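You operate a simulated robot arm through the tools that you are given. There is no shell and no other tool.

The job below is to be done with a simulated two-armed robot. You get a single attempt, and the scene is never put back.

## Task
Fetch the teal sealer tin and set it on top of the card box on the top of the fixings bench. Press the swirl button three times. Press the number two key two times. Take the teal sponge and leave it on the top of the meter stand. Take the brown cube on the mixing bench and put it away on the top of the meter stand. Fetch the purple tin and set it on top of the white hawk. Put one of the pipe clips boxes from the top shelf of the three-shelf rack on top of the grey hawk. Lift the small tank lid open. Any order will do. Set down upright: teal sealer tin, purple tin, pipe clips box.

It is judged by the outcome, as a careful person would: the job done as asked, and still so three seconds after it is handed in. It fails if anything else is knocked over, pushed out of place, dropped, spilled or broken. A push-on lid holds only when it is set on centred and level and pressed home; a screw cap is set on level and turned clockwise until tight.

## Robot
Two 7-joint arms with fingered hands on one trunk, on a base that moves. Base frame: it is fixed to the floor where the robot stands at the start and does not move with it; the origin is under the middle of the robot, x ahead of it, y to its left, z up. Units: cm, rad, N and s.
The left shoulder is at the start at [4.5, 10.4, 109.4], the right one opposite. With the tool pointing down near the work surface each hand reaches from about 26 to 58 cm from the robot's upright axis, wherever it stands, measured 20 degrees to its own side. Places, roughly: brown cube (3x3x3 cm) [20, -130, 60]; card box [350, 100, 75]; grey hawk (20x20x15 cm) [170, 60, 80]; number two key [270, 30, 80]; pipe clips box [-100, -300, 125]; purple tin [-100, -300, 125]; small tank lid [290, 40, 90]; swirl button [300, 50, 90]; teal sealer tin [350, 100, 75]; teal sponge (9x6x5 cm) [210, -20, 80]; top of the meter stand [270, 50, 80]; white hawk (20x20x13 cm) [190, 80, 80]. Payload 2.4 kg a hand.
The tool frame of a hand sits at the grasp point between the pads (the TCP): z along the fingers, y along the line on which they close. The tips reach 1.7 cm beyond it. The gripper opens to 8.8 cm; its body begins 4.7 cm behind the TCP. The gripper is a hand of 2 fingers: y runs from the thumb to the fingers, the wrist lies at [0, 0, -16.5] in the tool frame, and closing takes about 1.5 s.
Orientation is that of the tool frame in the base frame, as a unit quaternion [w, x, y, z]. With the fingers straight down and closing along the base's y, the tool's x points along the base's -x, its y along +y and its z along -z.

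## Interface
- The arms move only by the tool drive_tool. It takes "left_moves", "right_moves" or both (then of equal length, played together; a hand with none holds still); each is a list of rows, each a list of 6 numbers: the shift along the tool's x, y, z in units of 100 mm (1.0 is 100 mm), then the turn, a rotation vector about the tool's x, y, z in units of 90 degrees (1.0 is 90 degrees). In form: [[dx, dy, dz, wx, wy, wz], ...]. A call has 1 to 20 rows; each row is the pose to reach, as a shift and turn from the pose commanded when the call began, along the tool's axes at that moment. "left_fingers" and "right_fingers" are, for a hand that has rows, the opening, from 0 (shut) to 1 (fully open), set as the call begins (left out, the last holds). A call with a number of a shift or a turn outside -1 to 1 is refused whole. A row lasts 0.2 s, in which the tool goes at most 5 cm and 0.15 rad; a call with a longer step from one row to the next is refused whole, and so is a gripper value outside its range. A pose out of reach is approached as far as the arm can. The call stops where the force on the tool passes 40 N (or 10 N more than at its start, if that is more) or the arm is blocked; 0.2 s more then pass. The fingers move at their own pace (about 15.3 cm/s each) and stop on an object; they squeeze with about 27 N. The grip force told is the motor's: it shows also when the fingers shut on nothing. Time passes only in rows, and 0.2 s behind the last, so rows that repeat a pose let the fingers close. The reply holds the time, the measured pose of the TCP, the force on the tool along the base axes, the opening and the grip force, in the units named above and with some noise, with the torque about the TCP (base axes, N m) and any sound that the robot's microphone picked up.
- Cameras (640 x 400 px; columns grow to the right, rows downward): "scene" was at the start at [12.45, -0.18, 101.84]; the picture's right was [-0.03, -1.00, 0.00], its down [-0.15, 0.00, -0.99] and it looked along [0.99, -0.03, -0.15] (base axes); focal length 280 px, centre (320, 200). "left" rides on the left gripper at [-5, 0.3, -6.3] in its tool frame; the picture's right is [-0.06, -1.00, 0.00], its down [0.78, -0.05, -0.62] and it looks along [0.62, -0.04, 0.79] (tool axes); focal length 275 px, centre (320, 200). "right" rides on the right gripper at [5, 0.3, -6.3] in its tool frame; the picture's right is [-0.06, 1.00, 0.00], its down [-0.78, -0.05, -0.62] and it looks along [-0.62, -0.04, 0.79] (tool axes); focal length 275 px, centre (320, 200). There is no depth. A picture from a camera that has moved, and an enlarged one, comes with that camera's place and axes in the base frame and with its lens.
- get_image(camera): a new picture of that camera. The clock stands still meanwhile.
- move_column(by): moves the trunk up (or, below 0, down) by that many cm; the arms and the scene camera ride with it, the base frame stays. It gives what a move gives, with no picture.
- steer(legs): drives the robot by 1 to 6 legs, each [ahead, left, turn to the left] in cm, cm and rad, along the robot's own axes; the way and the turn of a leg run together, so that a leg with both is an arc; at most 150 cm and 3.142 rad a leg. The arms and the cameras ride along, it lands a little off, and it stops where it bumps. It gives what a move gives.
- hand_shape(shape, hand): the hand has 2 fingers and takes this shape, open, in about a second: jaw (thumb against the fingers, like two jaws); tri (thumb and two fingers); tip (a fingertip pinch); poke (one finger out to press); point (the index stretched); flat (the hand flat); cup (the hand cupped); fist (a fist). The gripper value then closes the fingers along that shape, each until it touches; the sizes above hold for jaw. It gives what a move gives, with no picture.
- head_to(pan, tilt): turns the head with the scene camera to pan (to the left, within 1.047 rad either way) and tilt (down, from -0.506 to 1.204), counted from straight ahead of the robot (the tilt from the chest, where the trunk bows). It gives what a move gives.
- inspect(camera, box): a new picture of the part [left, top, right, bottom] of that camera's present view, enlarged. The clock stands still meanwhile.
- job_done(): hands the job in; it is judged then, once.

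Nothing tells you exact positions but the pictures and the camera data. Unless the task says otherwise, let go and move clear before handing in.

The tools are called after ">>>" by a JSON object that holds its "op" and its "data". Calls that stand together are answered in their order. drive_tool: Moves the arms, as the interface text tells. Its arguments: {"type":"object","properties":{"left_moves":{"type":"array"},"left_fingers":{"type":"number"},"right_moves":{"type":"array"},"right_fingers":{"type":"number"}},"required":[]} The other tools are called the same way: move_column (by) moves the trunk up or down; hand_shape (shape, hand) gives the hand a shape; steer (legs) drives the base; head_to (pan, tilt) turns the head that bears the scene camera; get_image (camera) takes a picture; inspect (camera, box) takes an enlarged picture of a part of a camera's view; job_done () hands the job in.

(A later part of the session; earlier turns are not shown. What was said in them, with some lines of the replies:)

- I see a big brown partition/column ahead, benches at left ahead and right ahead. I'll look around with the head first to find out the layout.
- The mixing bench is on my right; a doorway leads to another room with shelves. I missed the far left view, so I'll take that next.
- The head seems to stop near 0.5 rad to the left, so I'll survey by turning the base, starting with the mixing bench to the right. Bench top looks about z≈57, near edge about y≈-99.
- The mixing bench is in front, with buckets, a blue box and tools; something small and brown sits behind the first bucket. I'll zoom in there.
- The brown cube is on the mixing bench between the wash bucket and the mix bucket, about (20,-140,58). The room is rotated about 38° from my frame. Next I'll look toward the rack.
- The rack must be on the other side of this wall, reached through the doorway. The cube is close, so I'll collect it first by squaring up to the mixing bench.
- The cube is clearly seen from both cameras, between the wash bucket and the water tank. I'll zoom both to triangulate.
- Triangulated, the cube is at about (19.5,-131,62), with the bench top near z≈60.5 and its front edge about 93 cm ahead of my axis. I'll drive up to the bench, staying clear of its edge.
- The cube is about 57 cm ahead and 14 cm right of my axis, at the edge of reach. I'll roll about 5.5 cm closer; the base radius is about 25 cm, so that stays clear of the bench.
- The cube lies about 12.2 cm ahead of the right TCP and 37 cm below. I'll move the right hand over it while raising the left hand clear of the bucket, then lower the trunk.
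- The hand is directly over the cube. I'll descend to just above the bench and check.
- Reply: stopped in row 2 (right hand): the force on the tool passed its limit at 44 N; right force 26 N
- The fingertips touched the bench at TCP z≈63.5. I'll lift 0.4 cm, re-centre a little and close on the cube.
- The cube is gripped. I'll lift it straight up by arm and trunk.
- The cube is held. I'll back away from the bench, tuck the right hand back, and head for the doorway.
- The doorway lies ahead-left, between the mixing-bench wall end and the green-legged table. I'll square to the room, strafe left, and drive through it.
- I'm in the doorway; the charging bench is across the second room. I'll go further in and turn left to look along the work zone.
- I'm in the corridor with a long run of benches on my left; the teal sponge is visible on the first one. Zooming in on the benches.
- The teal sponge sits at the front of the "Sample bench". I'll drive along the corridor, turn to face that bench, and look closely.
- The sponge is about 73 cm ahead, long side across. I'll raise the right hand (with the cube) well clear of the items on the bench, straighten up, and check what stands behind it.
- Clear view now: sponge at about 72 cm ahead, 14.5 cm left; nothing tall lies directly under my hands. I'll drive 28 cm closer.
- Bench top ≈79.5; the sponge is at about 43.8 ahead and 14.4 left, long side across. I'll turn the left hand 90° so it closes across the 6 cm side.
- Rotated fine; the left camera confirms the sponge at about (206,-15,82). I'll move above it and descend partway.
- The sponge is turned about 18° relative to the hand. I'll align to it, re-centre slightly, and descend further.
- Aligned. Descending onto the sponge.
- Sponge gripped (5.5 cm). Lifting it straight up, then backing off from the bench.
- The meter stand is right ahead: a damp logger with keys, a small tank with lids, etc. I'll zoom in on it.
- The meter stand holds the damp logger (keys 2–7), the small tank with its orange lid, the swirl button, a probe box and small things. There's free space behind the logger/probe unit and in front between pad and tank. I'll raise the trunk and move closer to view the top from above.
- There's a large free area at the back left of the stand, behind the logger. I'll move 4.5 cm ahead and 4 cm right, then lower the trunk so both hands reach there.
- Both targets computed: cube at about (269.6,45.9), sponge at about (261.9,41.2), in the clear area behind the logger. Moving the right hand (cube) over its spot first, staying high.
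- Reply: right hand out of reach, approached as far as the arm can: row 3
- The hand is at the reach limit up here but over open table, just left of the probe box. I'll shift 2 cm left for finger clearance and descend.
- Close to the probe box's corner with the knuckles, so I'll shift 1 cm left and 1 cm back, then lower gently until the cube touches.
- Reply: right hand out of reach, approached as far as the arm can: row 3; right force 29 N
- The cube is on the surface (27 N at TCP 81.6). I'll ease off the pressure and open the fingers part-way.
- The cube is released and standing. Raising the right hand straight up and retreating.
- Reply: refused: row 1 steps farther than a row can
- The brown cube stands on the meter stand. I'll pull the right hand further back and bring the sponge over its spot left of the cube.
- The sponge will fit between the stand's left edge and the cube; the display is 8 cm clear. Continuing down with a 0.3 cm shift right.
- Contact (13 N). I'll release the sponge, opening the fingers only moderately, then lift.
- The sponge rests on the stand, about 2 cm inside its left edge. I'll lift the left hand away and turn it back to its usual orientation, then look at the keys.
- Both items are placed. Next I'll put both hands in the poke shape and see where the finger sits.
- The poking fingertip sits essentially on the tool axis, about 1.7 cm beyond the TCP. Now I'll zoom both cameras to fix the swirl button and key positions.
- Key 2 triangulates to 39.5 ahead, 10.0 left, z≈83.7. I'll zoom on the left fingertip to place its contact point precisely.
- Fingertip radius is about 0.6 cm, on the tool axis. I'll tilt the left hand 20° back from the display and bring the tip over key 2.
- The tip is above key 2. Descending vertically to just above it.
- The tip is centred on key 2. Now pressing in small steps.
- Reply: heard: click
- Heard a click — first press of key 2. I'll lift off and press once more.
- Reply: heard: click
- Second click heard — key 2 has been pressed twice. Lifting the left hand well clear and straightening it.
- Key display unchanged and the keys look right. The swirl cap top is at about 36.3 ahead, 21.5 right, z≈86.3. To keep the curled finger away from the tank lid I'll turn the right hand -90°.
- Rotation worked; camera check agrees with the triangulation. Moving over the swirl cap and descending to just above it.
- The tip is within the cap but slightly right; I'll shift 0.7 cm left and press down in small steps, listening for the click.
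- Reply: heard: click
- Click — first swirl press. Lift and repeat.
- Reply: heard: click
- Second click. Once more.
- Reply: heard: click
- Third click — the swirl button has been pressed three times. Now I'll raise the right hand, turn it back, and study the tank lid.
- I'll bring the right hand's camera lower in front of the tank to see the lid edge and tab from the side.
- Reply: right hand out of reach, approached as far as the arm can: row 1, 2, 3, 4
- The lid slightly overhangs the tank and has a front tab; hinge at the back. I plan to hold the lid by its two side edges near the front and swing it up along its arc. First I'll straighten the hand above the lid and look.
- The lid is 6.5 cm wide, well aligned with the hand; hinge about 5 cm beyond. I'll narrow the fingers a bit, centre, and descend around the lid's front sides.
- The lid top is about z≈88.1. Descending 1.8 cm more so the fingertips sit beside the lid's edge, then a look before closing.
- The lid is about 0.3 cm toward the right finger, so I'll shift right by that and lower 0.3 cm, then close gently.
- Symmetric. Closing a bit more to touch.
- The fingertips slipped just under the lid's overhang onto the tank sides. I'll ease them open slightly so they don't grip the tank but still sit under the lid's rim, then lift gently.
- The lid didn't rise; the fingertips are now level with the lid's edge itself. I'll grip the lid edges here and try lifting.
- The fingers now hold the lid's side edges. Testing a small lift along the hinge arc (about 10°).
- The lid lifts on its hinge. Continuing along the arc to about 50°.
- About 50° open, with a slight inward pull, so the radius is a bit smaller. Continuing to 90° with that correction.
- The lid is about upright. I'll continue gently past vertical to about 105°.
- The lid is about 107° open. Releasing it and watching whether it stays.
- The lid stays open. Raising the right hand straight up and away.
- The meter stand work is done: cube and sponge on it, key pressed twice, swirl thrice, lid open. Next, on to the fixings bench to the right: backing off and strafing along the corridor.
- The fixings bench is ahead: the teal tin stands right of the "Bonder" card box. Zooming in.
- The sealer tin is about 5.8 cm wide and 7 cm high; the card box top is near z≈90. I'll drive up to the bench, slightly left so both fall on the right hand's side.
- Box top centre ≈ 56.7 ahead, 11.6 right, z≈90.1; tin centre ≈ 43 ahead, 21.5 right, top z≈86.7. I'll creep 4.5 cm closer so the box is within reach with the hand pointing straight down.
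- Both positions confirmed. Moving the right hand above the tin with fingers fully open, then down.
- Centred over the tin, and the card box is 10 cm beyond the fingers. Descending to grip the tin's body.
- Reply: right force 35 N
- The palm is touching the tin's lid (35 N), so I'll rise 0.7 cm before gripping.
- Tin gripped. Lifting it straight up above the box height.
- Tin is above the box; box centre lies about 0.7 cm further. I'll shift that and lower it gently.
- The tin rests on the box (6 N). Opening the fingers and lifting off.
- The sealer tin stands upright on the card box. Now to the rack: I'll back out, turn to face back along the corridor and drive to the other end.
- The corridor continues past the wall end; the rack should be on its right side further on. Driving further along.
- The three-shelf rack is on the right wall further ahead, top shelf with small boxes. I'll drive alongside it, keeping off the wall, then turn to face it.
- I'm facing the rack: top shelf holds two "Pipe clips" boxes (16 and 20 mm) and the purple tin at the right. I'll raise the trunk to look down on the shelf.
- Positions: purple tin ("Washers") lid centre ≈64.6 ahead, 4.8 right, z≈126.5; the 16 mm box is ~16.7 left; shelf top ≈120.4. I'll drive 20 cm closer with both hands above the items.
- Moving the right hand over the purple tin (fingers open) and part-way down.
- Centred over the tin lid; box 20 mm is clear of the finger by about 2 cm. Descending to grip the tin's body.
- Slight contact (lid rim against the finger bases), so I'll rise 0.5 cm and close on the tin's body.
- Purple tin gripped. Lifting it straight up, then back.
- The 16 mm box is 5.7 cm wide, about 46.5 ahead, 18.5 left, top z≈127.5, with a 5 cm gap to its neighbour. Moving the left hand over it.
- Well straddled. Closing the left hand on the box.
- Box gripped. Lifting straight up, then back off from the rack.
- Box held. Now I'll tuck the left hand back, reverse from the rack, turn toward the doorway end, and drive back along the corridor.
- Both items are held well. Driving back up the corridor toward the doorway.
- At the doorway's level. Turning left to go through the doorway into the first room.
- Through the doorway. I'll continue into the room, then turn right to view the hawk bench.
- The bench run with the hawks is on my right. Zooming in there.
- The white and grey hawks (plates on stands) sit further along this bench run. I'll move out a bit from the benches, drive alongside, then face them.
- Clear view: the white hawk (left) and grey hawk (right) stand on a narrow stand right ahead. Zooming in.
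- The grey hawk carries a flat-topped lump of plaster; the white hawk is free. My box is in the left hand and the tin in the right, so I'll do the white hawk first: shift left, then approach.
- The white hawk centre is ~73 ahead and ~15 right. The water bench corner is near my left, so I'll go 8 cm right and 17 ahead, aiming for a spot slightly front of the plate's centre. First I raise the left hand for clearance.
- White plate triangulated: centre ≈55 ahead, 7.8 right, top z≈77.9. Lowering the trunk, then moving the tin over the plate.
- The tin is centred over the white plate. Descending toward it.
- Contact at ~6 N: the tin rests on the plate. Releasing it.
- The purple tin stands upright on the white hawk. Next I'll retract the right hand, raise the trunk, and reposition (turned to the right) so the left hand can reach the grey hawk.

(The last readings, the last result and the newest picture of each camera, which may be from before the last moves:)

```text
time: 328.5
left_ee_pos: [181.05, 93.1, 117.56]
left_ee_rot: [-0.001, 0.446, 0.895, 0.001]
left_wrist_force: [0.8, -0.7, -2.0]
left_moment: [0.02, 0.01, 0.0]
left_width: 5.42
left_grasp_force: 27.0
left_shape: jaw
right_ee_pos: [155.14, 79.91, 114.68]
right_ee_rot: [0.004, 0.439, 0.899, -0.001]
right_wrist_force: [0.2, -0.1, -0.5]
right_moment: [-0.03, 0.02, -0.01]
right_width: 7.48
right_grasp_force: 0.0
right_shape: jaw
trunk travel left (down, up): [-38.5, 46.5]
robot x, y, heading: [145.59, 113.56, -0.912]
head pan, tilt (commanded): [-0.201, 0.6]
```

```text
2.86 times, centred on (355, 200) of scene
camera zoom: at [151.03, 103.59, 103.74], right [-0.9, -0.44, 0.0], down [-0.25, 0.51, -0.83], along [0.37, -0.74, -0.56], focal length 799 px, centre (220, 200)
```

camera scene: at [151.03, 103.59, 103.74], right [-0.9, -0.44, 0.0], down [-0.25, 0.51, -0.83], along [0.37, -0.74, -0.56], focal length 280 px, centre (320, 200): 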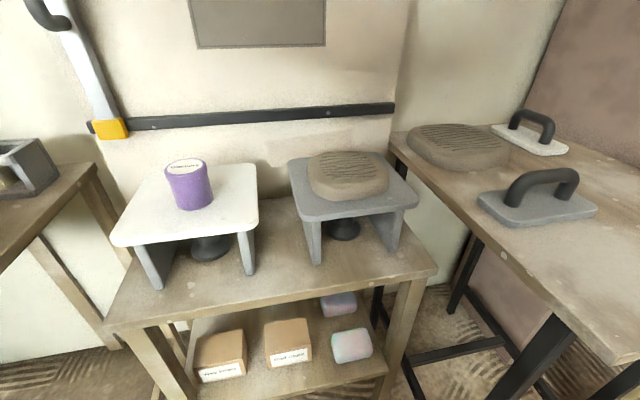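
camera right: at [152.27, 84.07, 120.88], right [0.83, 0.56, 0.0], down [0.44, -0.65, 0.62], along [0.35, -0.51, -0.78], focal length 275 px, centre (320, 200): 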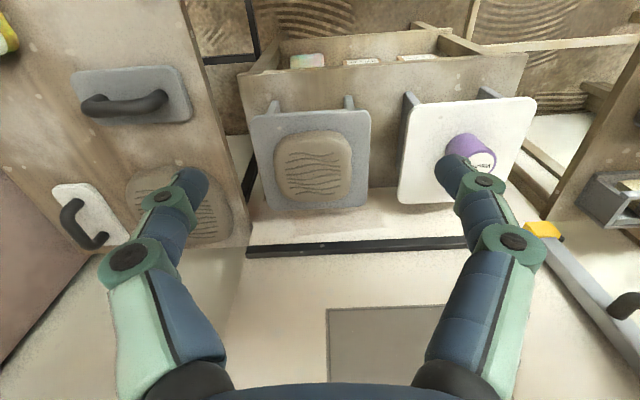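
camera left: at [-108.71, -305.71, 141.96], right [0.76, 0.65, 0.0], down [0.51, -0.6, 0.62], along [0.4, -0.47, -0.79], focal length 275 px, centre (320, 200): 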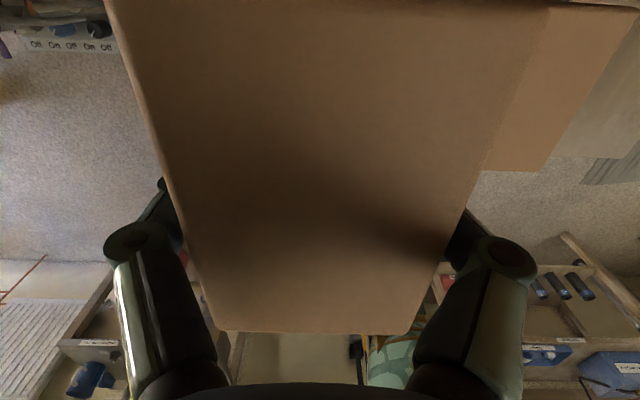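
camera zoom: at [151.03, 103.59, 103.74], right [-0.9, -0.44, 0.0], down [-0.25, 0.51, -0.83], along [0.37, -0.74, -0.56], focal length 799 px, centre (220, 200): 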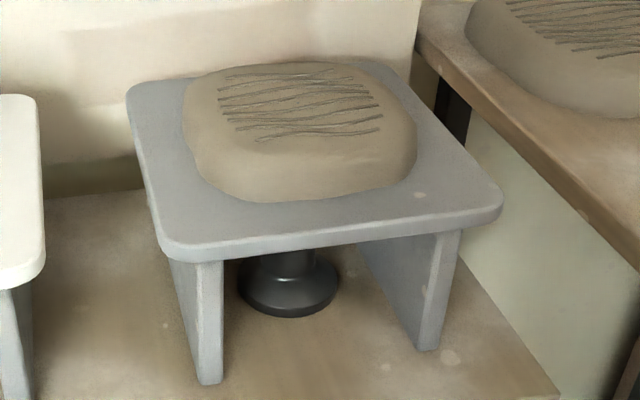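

The plaster lump is part of the grey hawk (total height ~15.5 cm); its flat ridged top is at z≈80.9, about 8×8 cm, centred at world (165.9,61.9). I'll move 3.5 cm ahead and turn right 0.6 rad to bring it in front of the left hand.

>>> {"op": "steer", "data": {"legs": [[3.5, 0, 0], [0, 0, -0.6]]}}

>>> {"op": "head_to", "data": {"pan": 0.3, "tilt": 0.6}}

>>> {"op": "get_image", "data": {"camera": "scene"}}

>>> {"op": "get_image", "data": {"camera": "left"}}

>>> {"op": "get_image", "data": {"camera": "right"}}

```text
time: 331.0
left_ee_pos: [165.43, 73.73, 117.63]
left_ee_rot: [-0.001, 0.69, 0.724, 0.0]
left_wrist_force: [0.8, 0.3, -1.8]
left_moment: [0.01, 0.0, 0.0]
left_width: 5.43
left_grasp_force: 26.8
left_shape: jaw
right_ee_pos: [136.55, 77.61, 114.68]
right_ee_rot: [0.003, 0.685, 0.729, -0.002]
right_wrist_force: [-0.2, 0.0, 0.0]
right_moment: [0.01, 0.01, 0.02]
right_width: 7.48
right_grasp_force: 0.0
right_shape: jaw
trunk travel left (down, up): [-38.5, 46.5]
robot x, y, heading: [147.3, 111.0, -1.508]
head pan, tilt (commanded): [-0.201, 0.6]
```

```text
time: 331.9
left_ee_pos: [165.38, 73.76, 117.48]
left_ee_rot: [-0.001, 0.691, 0.723, 0.001]
left_wrist_force: [0.1, 0.6, -1.9]
left_moment: [0.0, 0.01, 0.0]
left_width: 5.44
left_grasp_force: 27.5
left_shape: jaw
right_ee_pos: [136.49, 77.56, 114.7]
right_ee_rot: [0.003, 0.684, 0.73, -0.002]
right_wrist_force: [0.5, 0.6, -0.2]
right_moment: [-0.03, 0.01, 0.0]
right_width: 7.48
right_grasp_force: 0.0
right_shape: jaw
trunk travel left (down, up): [-38.5, 46.5]
robot x, y, heading: [147.3, 110.93, -1.511]
head pan, tilt (commanded): [0.3, 0.6]
```

```text
taken
camera scene: at [150.68, 99.84, 103.73], right [-0.94, -0.35, 0.0], down [-0.2, 0.53, -0.82], along [0.29, -0.77, -0.57], focal length 280 px, centre (320, 200)
```

scene: 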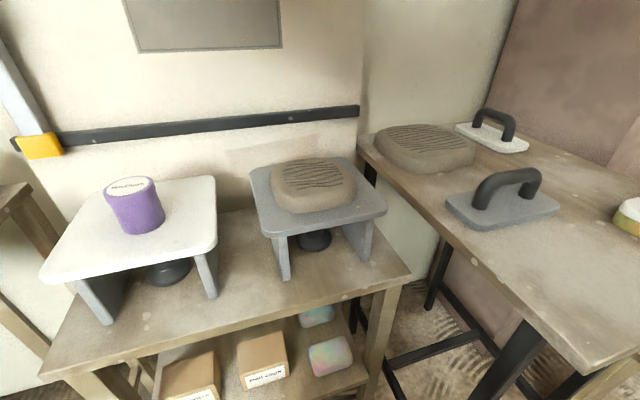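

```text
taken
camera left: at [165.96, 68.77, 123.94], right [-0.99, -0.11, 0.0], down [-0.09, 0.78, 0.62], along [-0.07, 0.62, -0.79], focal length 275 px, centre (320, 200)
```

left: 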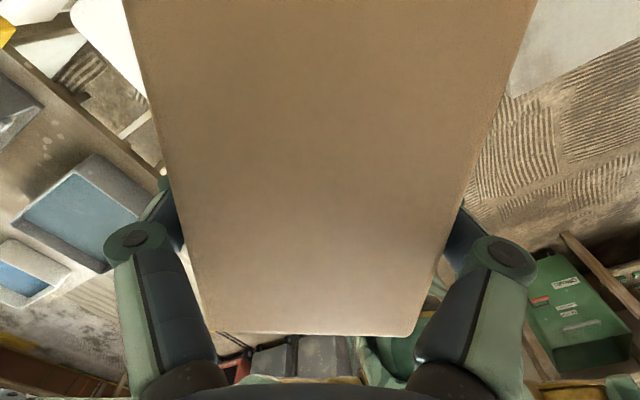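

```text
taken
camera right: at [136.45, 82.51, 120.88], right [1.0, 0.0, 0.0], down [0.0, -0.78, 0.62], along [0.0, -0.62, -0.78], focal length 275 px, centre (320, 200)
```

right: 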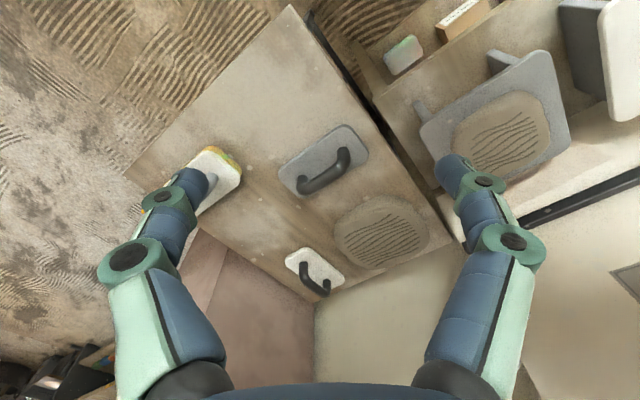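

Target confirmed at 50 ahead, 15.7 left. Moving the box out over the lump, then partway down.

>>> {"op": "drive_tool", "data": {"left_moves": [[-0.3, 0, 0, 0, 0, 0], [-0.65, -0.01, 0, 0, 0, 0], [-1.0, -0.01, 0, 0, 0, 0]]}}

>>> {"op": "drive_tool", "data": {"left_moves": [[-0.12, 0, 0.2, 0, 0, 0], [-0.12, 0, 0.5, 0, 0, 0], [-0.12, 0, 1.0, 0, 0, 0]]}}

>>> {"op": "drive_tool", "data": {"left_moves": [[0, 0, 0.4, 0, 0, 0], [0, 0, 0.8, 0, 0, 0], [0, 0, 1.0, 0, 0, 0]]}}

>>> {"op": "get_image", "data": {"camera": "scene"}}

>>> {"op": "get_image", "data": {"camera": "right"}}

```text
time: 332.7
left_ee_pos: [165.64, 63.62, 117.65]
left_ee_rot: [-0.001, 0.691, 0.723, 0.001]
left_wrist_force: [-0.9, 0.5, -1.4]
left_moment: [0.03, -0.01, 0.01]
left_width: 5.41
left_grasp_force: 26.5
left_shape: jaw
right_ee_pos: [136.48, 77.59, 114.62]
right_ee_rot: [0.004, 0.685, 0.729, -0.001]
right_wrist_force: [0.6, -0.5, 0.9]
right_moment: [0.01, 0.03, 0.03]
right_width: 7.47
right_grasp_force: 0.1
right_shape: jaw
trunk travel left (down, up): [-38.5, 46.5]
robot x, y, heading: [147.78, 111.35, -1.512]
head pan, tilt (commanded): [0.3, 0.6]
```

```text
time: 333.5
left_ee_pos: [165.7, 62.43, 107.34]
left_ee_rot: [-0.001, 0.69, 0.724, 0.001]
left_wrist_force: [0.6, -0.5, -2.0]
left_moment: [0.05, -0.01, 0.01]
left_width: 5.42
left_grasp_force: 27.0
left_shape: jaw
right_ee_pos: [136.48, 77.67, 114.5]
right_ee_rot: [0.003, 0.684, 0.729, -0.001]
right_wrist_force: [-0.9, -0.5, -0.1]
right_moment: [0.02, -0.01, -0.01]
right_width: 7.48
right_grasp_force: 0.2
right_shape: jaw
trunk travel left (down, up): [-38.5, 46.5]
robot x, y, heading: [147.1, 111.33, -1.507]
head pan, tilt (commanded): [0.3, 0.6]
```

```text
time: 334.3
left_ee_pos: [165.84, 62.37, 97.67]
left_ee_rot: [0.001, 0.691, 0.723, 0.001]
left_wrist_force: [-0.6, -0.1, -0.6]
left_moment: [0.02, -0.01, 0.0]
left_width: 5.43
left_grasp_force: 27.0
left_shape: jaw
right_ee_pos: [136.52, 77.54, 114.69]
right_ee_rot: [0.003, 0.685, 0.729, -0.001]
right_wrist_force: [0.2, 0.3, 0.0]
right_moment: [-0.03, -0.02, 0.01]
right_width: 7.48
right_grasp_force: 0.1
right_shape: jaw
trunk travel left (down, up): [-38.5, 46.5]
robot x, y, heading: [147.43, 110.86, -1.511]
head pan, tilt (commanded): [0.3, 0.6]
```

```text
taken
camera scene: at [150.68, 99.84, 103.73], right [-0.94, -0.35, 0.0], down [-0.2, 0.53, -0.82], along [0.29, -0.77, -0.57], focal length 280 px, centre (320, 200)
```

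scene: 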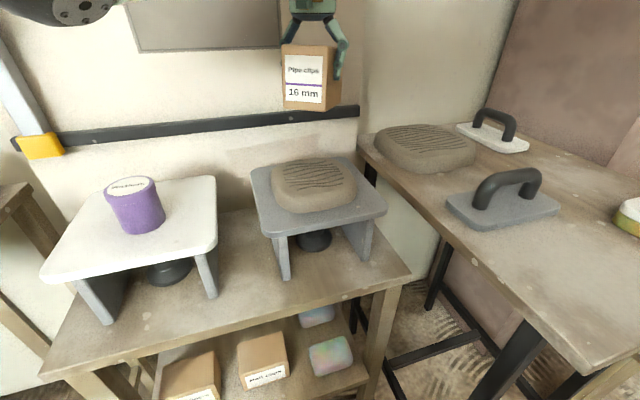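

```text
taken
camera right: at [136.45, 82.51, 120.88], right [1.0, 0.0, 0.0], down [0.0, -0.78, 0.62], along [0.0, -0.62, -0.78], focal length 275 px, centre (320, 200)
```

right: 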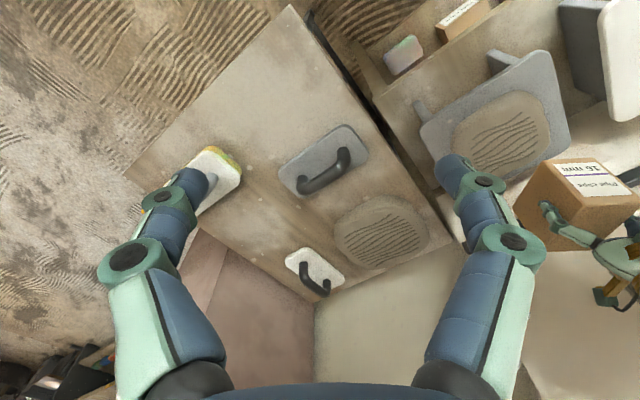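

>>> {"op": "drive_tool", "data": {"left_moves": [[0, 0, 0.4, 0, 0, 0], [0, 0, 0.75, 0, 0, 0], [0, 0, 0.95, 0, 0, 0]]}}

>>> {"op": "inspect", "data": {"camera": "scene", "box": [220, 60, 420, 240]}}

>>> {"op": "get_image", "data": {"camera": "right"}}

```text
time: 335.1
left_ee_pos: [165.81, 62.54, 87.98]
left_ee_rot: [-0.001, 0.69, 0.724, 0.001]
left_wrist_force: [0.8, -0.7, -2.2]
left_moment: [0.01, 0.0, -0.01]
left_width: 5.44
left_grasp_force: 26.6
left_shape: jaw
right_ee_pos: [136.42, 77.61, 114.64]
right_ee_rot: [0.003, 0.684, 0.729, -0.002]
right_wrist_force: [0.8, -0.3, -0.9]
right_moment: [0.0, 0.0, 0.0]
right_width: 7.45
right_grasp_force: 0.1
right_shape: jaw
trunk travel left (down, up): [-38.5, 46.5]
robot x, y, heading: [147.34, 110.97, -1.51]
head pan, tilt (commanded): [0.3, 0.6]
```

```text
2.22 times, centred on (320, 150) of scene
camera zoom: at [150.68, 99.84, 103.73], right [-0.94, -0.35, 0.0], down [-0.2, 0.53, -0.82], along [0.29, -0.77, -0.57], focal length 621 px, centre (320, 311)
```

zoom: 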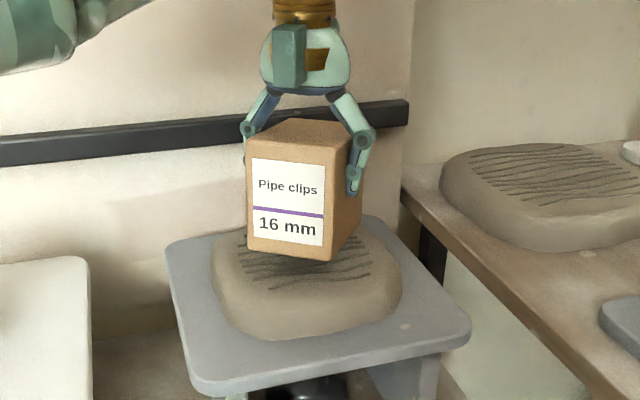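

```text
taken
camera right: at [136.45, 82.51, 120.88], right [1.0, 0.0, 0.0], down [0.0, -0.78, 0.62], along [0.0, -0.62, -0.78], focal length 275 px, centre (320, 200)
```

right: 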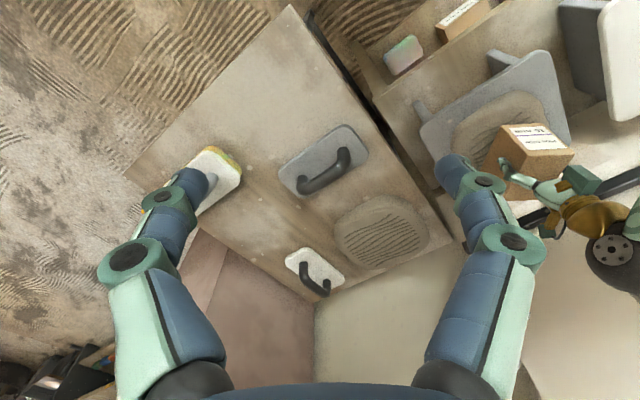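

The box is centred over the lump. Lowering gently.

>>> {"op": "drive_tool", "data": {"left_moves": [[0, 0, 0.05, 0, 0, 0], [0, 0, 0.1, 0, 0, 0], [0, 0, 0.14, 0, 0, 0]]}}

>>> {"op": "inspect", "data": {"camera": "scene", "box": [220, 60, 420, 240]}}

```text
time: 335.9
left_ee_pos: [165.82, 62.49, 86.65]
left_ee_rot: [-0.001, 0.69, 0.723, 0.0]
left_wrist_force: [0.6, 0.8, -1.2]
left_moment: [0.01, 0.01, 0.02]
left_width: 5.41
left_grasp_force: 27.4
left_shape: jaw
right_ee_pos: [136.49, 77.64, 114.69]
right_ee_rot: [0.003, 0.685, 0.729, -0.002]
right_wrist_force: [-0.6, -0.3, 0.0]
right_moment: [-0.02, -0.01, 0.02]
right_width: 7.47
right_grasp_force: 0.1
right_shape: jaw
trunk travel left (down, up): [-38.5, 46.5]
robot x, y, heading: [147.23, 110.82, -1.506]
head pan, tilt (commanded): [0.3, 0.6]
```

```text
2.22 times, centred on (320, 150) of scene
camera zoom: at [150.68, 99.84, 103.73], right [-0.94, -0.35, 0.0], down [-0.2, 0.53, -0.82], along [0.29, -0.77, -0.57], focal length 621 px, centre (320, 311)
```

zoom: 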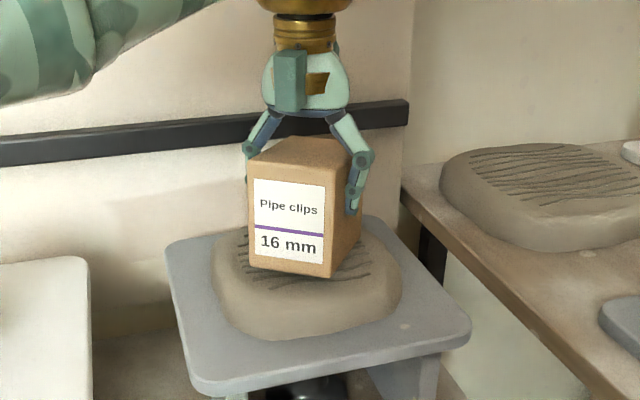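

>>> {"op": "drive_tool", "data": {"left_moves": [[0, 0, 0.02, 0, 0, 0], [0, 0, 0.04, 0, 0, 0], [0, 0, 0.06, 0, 0, 0]]}}

```text
time: 336.7
left_ee_pos: [165.83, 62.47, 85.98]
left_ee_rot: [0.0, 0.69, 0.724, 0.001]
left_wrist_force: [-0.2, 0.8, -0.7]
left_moment: [-0.04, -0.01, 0.0]
left_width: 5.44
left_grasp_force: 26.8
left_shape: jaw
right_ee_pos: [136.53, 77.6, 114.65]
right_ee_rot: [0.004, 0.684, 0.729, -0.002]
right_wrist_force: [-0.7, 0.3, 0.3]
right_moment: [-0.03, 0.0, -0.03]
right_width: 7.46
right_grasp_force: 0.1
right_shape: jaw
trunk travel left (down, up): [-38.5, 46.5]
robot x, y, heading: [147.34, 110.97, -1.51]
head pan, tilt (commanded): [0.3, 0.6]
```

>>> {"op": "drive_tool", "data": {"left_moves": [[0, 0, 0.01, 0, 0, 0], [0, 0, 0.02, 0, 0, 0], [0, 0, 0.03, 0, 0, 0]]}}

>>> {"op": "inspect", "data": {"camera": "scene", "box": [220, 60, 420, 240]}}

```text
time: 337.5
left_ee_pos: [165.83, 62.63, 85.81]
left_ee_rot: [0.0, 0.691, 0.723, -0.001]
left_wrist_force: [-1.3, -0.6, 7.6]
left_moment: [-0.05, -0.04, 0.03]
left_width: 5.39
left_grasp_force: 27.2
left_shape: jaw
right_ee_pos: [136.34, 77.63, 114.65]
right_ee_rot: [0.004, 0.685, 0.729, -0.002]
right_wrist_force: [-0.5, 0.8, -0.1]
right_moment: [-0.01, -0.02, 0.01]
right_width: 7.45
right_grasp_force: 0.1
right_shape: jaw
trunk travel left (down, up): [-38.5, 46.5]
robot x, y, heading: [147.4, 111.23, -1.511]
head pan, tilt (commanded): [0.3, 0.6]
```

```text
2.22 times, centred on (320, 150) of scene
camera zoom: at [150.65, 99.89, 103.75], right [-0.94, -0.35, 0.0], down [-0.2, 0.53, -0.83], along [0.29, -0.77, -0.56], focal length 621 px, centre (320, 311)
```

zoom: 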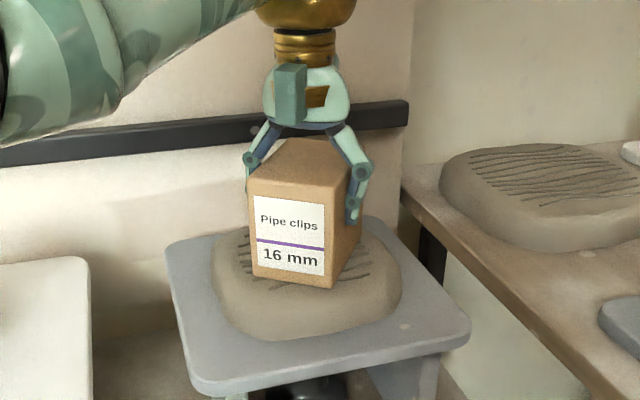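

Contact at ~8 N with almost no torque. Releasing slowly.

>>> {"op": "drive_tool", "data": {"left_moves": [[0, 0, -0.003, 0, 0, 0], [0, 0, -0.005, 0, 0, 0], [0, 0, -0.005, 0, 0, 0]], "left_fingers": 0.68}}

>>> {"op": "inspect", "data": {"camera": "scene", "box": [220, 60, 420, 240]}}

```text
time: 338.3
left_ee_pos: [165.89, 62.61, 85.74]
left_ee_rot: [-0.001, 0.69, 0.724, 0.001]
left_wrist_force: [0.0, -0.1, -0.4]
left_moment: [0.01, -0.01, 0.0]
left_width: 6.0
left_grasp_force: 0.0
left_shape: jaw
right_ee_pos: [136.57, 77.65, 114.59]
right_ee_rot: [0.003, 0.684, 0.729, -0.002]
right_wrist_force: [-0.7, -0.1, -1.3]
right_moment: [-0.02, 0.0, -0.01]
right_width: 7.47
right_grasp_force: 0.2
right_shape: jaw
trunk travel left (down, up): [-38.5, 46.5]
robot x, y, heading: [147.93, 110.99, -1.511]
head pan, tilt (commanded): [0.3, 0.6]
```

```text
2.22 times, centred on (320, 150) of scene
camera zoom: at [150.68, 99.84, 103.73], right [-0.94, -0.35, 0.0], down [-0.2, 0.53, -0.82], along [0.29, -0.77, -0.57], focal length 621 px, centre (320, 311)
```

zoom: 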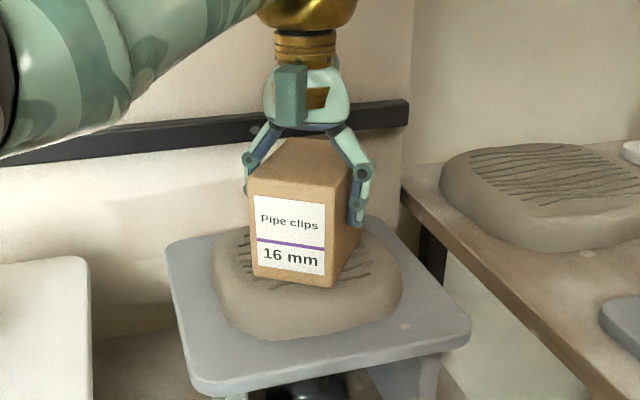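

The box stands still. Opening further and lifting straight up.

>>> {"op": "drive_tool", "data": {"left_moves": [[0, 0, 0, 0, 0, 0], [0, 0, 0, 0, 0, 0], [0, 0, 0, 0, 0, 0]], "left_fingers": 0.9}}

>>> {"op": "drive_tool", "data": {"left_moves": [[0, 0, -0.1, 0, 0, 0], [0, 0, -0.3, 0, 0, 0], [0, 0, -0.6, 0, 0, 0], [0, 0, -1.0, 0, 0, 0]]}}

>>> {"op": "drive_tool", "data": {"left_moves": [[0, 0, -0.3, 0, 0, 0], [0, 0, -0.7, 0, 0, 0], [0.2, 0, -1.0, 0, 0, 0], [0.6, 0, -1.0, 0, 0, 0]]}}

>>> {"op": "inspect", "data": {"camera": "scene", "box": [220, 60, 420, 240]}}

>>> {"op": "get_image", "data": {"camera": "scene"}}

```text
time: 339.1
left_ee_pos: [165.82, 62.64, 85.78]
left_ee_rot: [-0.001, 0.69, 0.724, 0.0]
left_wrist_force: [0.0, 0.1, 0.3]
left_moment: [-0.03, 0.01, -0.02]
left_width: 7.92
left_grasp_force: 0.0
left_shape: jaw
right_ee_pos: [136.47, 77.57, 114.61]
right_ee_rot: [0.003, 0.684, 0.729, -0.001]
right_wrist_force: [-0.2, 1.2, 0.3]
right_moment: [0.0, -0.06, 0.01]
right_width: 7.46
right_grasp_force: 0.0
right_shape: jaw
trunk travel left (down, up): [-38.5, 46.5]
robot x, y, heading: [147.52, 110.85, -1.512]
head pan, tilt (commanded): [0.3, 0.6]
```

```text
time: 340.1
left_ee_pos: [165.61, 62.57, 95.76]
left_ee_rot: [-0.001, 0.69, 0.724, 0.0]
left_wrist_force: [-0.3, -0.1, 0.2]
left_moment: [-0.01, -0.03, 0.03]
left_width: 7.91
left_grasp_force: 0.1
left_shape: jaw
right_ee_pos: [136.54, 77.68, 114.62]
right_ee_rot: [0.004, 0.685, 0.729, -0.002]
right_wrist_force: [0.4, -0.9, 0.0]
right_moment: [0.03, -0.01, 0.02]
right_width: 7.48
right_grasp_force: 0.0
right_shape: jaw
trunk travel left (down, up): [-38.5, 46.5]
robot x, y, heading: [147.41, 111.33, -1.509]
head pan, tilt (commanded): [0.3, 0.6]
```

```text
time: 341.1
left_ee_pos: [165.22, 68.7, 105.99]
left_ee_rot: [-0.001, 0.691, 0.723, 0.0]
left_wrist_force: [0.2, 0.2, 0.8]
left_moment: [-0.02, 0.01, -0.04]
left_width: 7.9
left_grasp_force: 0.1
left_shape: jaw
right_ee_pos: [136.5, 77.64, 114.52]
right_ee_rot: [0.004, 0.685, 0.729, -0.003]
right_wrist_force: [0.8, -1.1, -0.3]
right_moment: [-0.03, 0.01, 0.01]
right_width: 7.47
right_grasp_force: 0.1
right_shape: jaw
trunk travel left (down, up): [-38.5, 46.5]
robot x, y, heading: [147.68, 110.84, -1.506]
head pan, tilt (commanded): [0.3, 0.6]
```

```text
2.22 times, centred on (320, 150) of scene
camera zoom: at [150.69, 99.86, 103.73], right [-0.94, -0.35, 0.0], down [-0.2, 0.53, -0.83], along [0.29, -0.77, -0.57], focal length 621 px, centre (320, 311)
```

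zoom: 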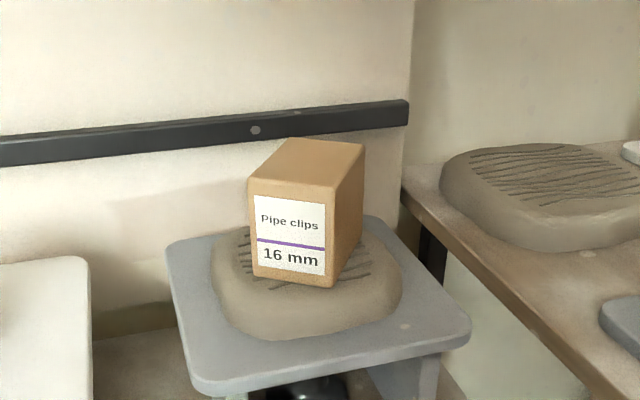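

```text
taken
camera scene: at [150.69, 99.86, 103.73], right [-0.94, -0.35, 0.0], down [-0.2, 0.53, -0.83], along [0.29, -0.77, -0.57], focal length 280 px, centre (320, 200)
```

scene: 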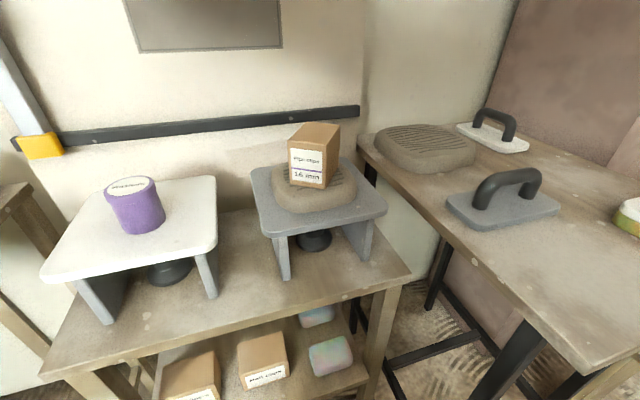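

All placements look good: the box stands on the grey hawk, the tin on the white hawk. I'll back away to be clear and take a last look before handing in.

>>> {"op": "steer", "data": {"legs": [[-25, 0, 0]]}}

>>> {"op": "get_image", "data": {"camera": "scene"}}

```text
time: 342.9
left_ee_pos: [163.89, 93.82, 106.0]
left_ee_rot: [0.001, 0.689, 0.725, 0.0]
left_wrist_force: [-0.4, -0.8, 0.0]
left_moment: [-0.02, -0.04, -0.01]
left_width: 7.86
left_grasp_force: 0.1
left_shape: jaw
right_ee_pos: [135.1, 102.85, 114.53]
right_ee_rot: [0.003, 0.683, 0.73, -0.002]
right_wrist_force: [-0.4, 0.2, -1.1]
right_moment: [0.04, -0.01, -0.01]
right_width: 7.46
right_grasp_force: 0.2
right_shape: jaw
trunk travel left (down, up): [-38.5, 46.5]
robot x, y, heading: [146.03, 136.26, -1.504]
head pan, tilt (commanded): [0.3, 0.6]
```

```text
taken
camera scene: at [149.13, 125.05, 103.74], right [-0.93, -0.36, 0.0], down [-0.2, 0.53, -0.83], along [0.29, -0.77, -0.56], focal length 280 px, centre (320, 200)
```

scene: 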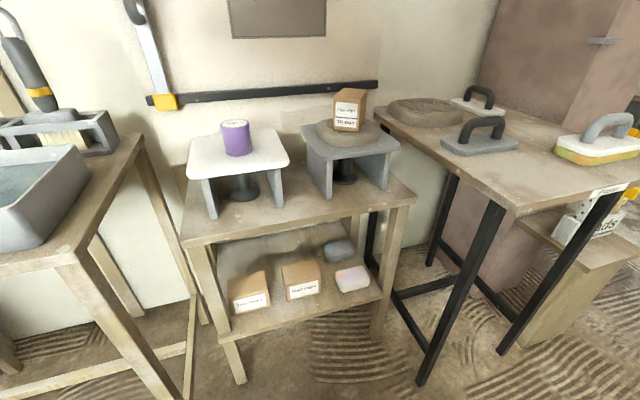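

Everything is in place and both hands are empty and clear: purple tin on the white hawk, pipe clips box on the grey hawk, and the other tasks were confirmed earlier. Handing in.

>>> {"op": "job_done", "data": {}}

```text
The job is handed in.
```

I finished all eight parts and handed the job in; I don't have the judge's result. I saw nothing knocked over or dropped along the way.

- **Teal sealer tin:** it stands upright on the "Bonder" card box on the fixings bench.
- **Swirl button:** I pressed it three times and heard a click each time.
- **Number two key:** I pressed it twice and heard two clicks. The damp logger read "Off" throughout, and I left it that way.
- **Teal sponge:** it is at the back left of the meter stand top, about 2 cm in from the edge.
- **Brown cube:** it is on the meter stand top, next to the sponge.
- **Purple tin:** it stands upright on the white hawk.
- **Pipe clips box:** I used the 16 mm box. The grey hawk carries a flat-topped lump of plaster that leaves no room for the box on the plate, so the box stands upright on the lump.
- **Small tank lid:** it is open to about 107° and stayed open when I let go.

I last looked at the meter stand before going to the fixings bench and the rack. The lid was still open then and the cube was in place, but I did not go back to check again.
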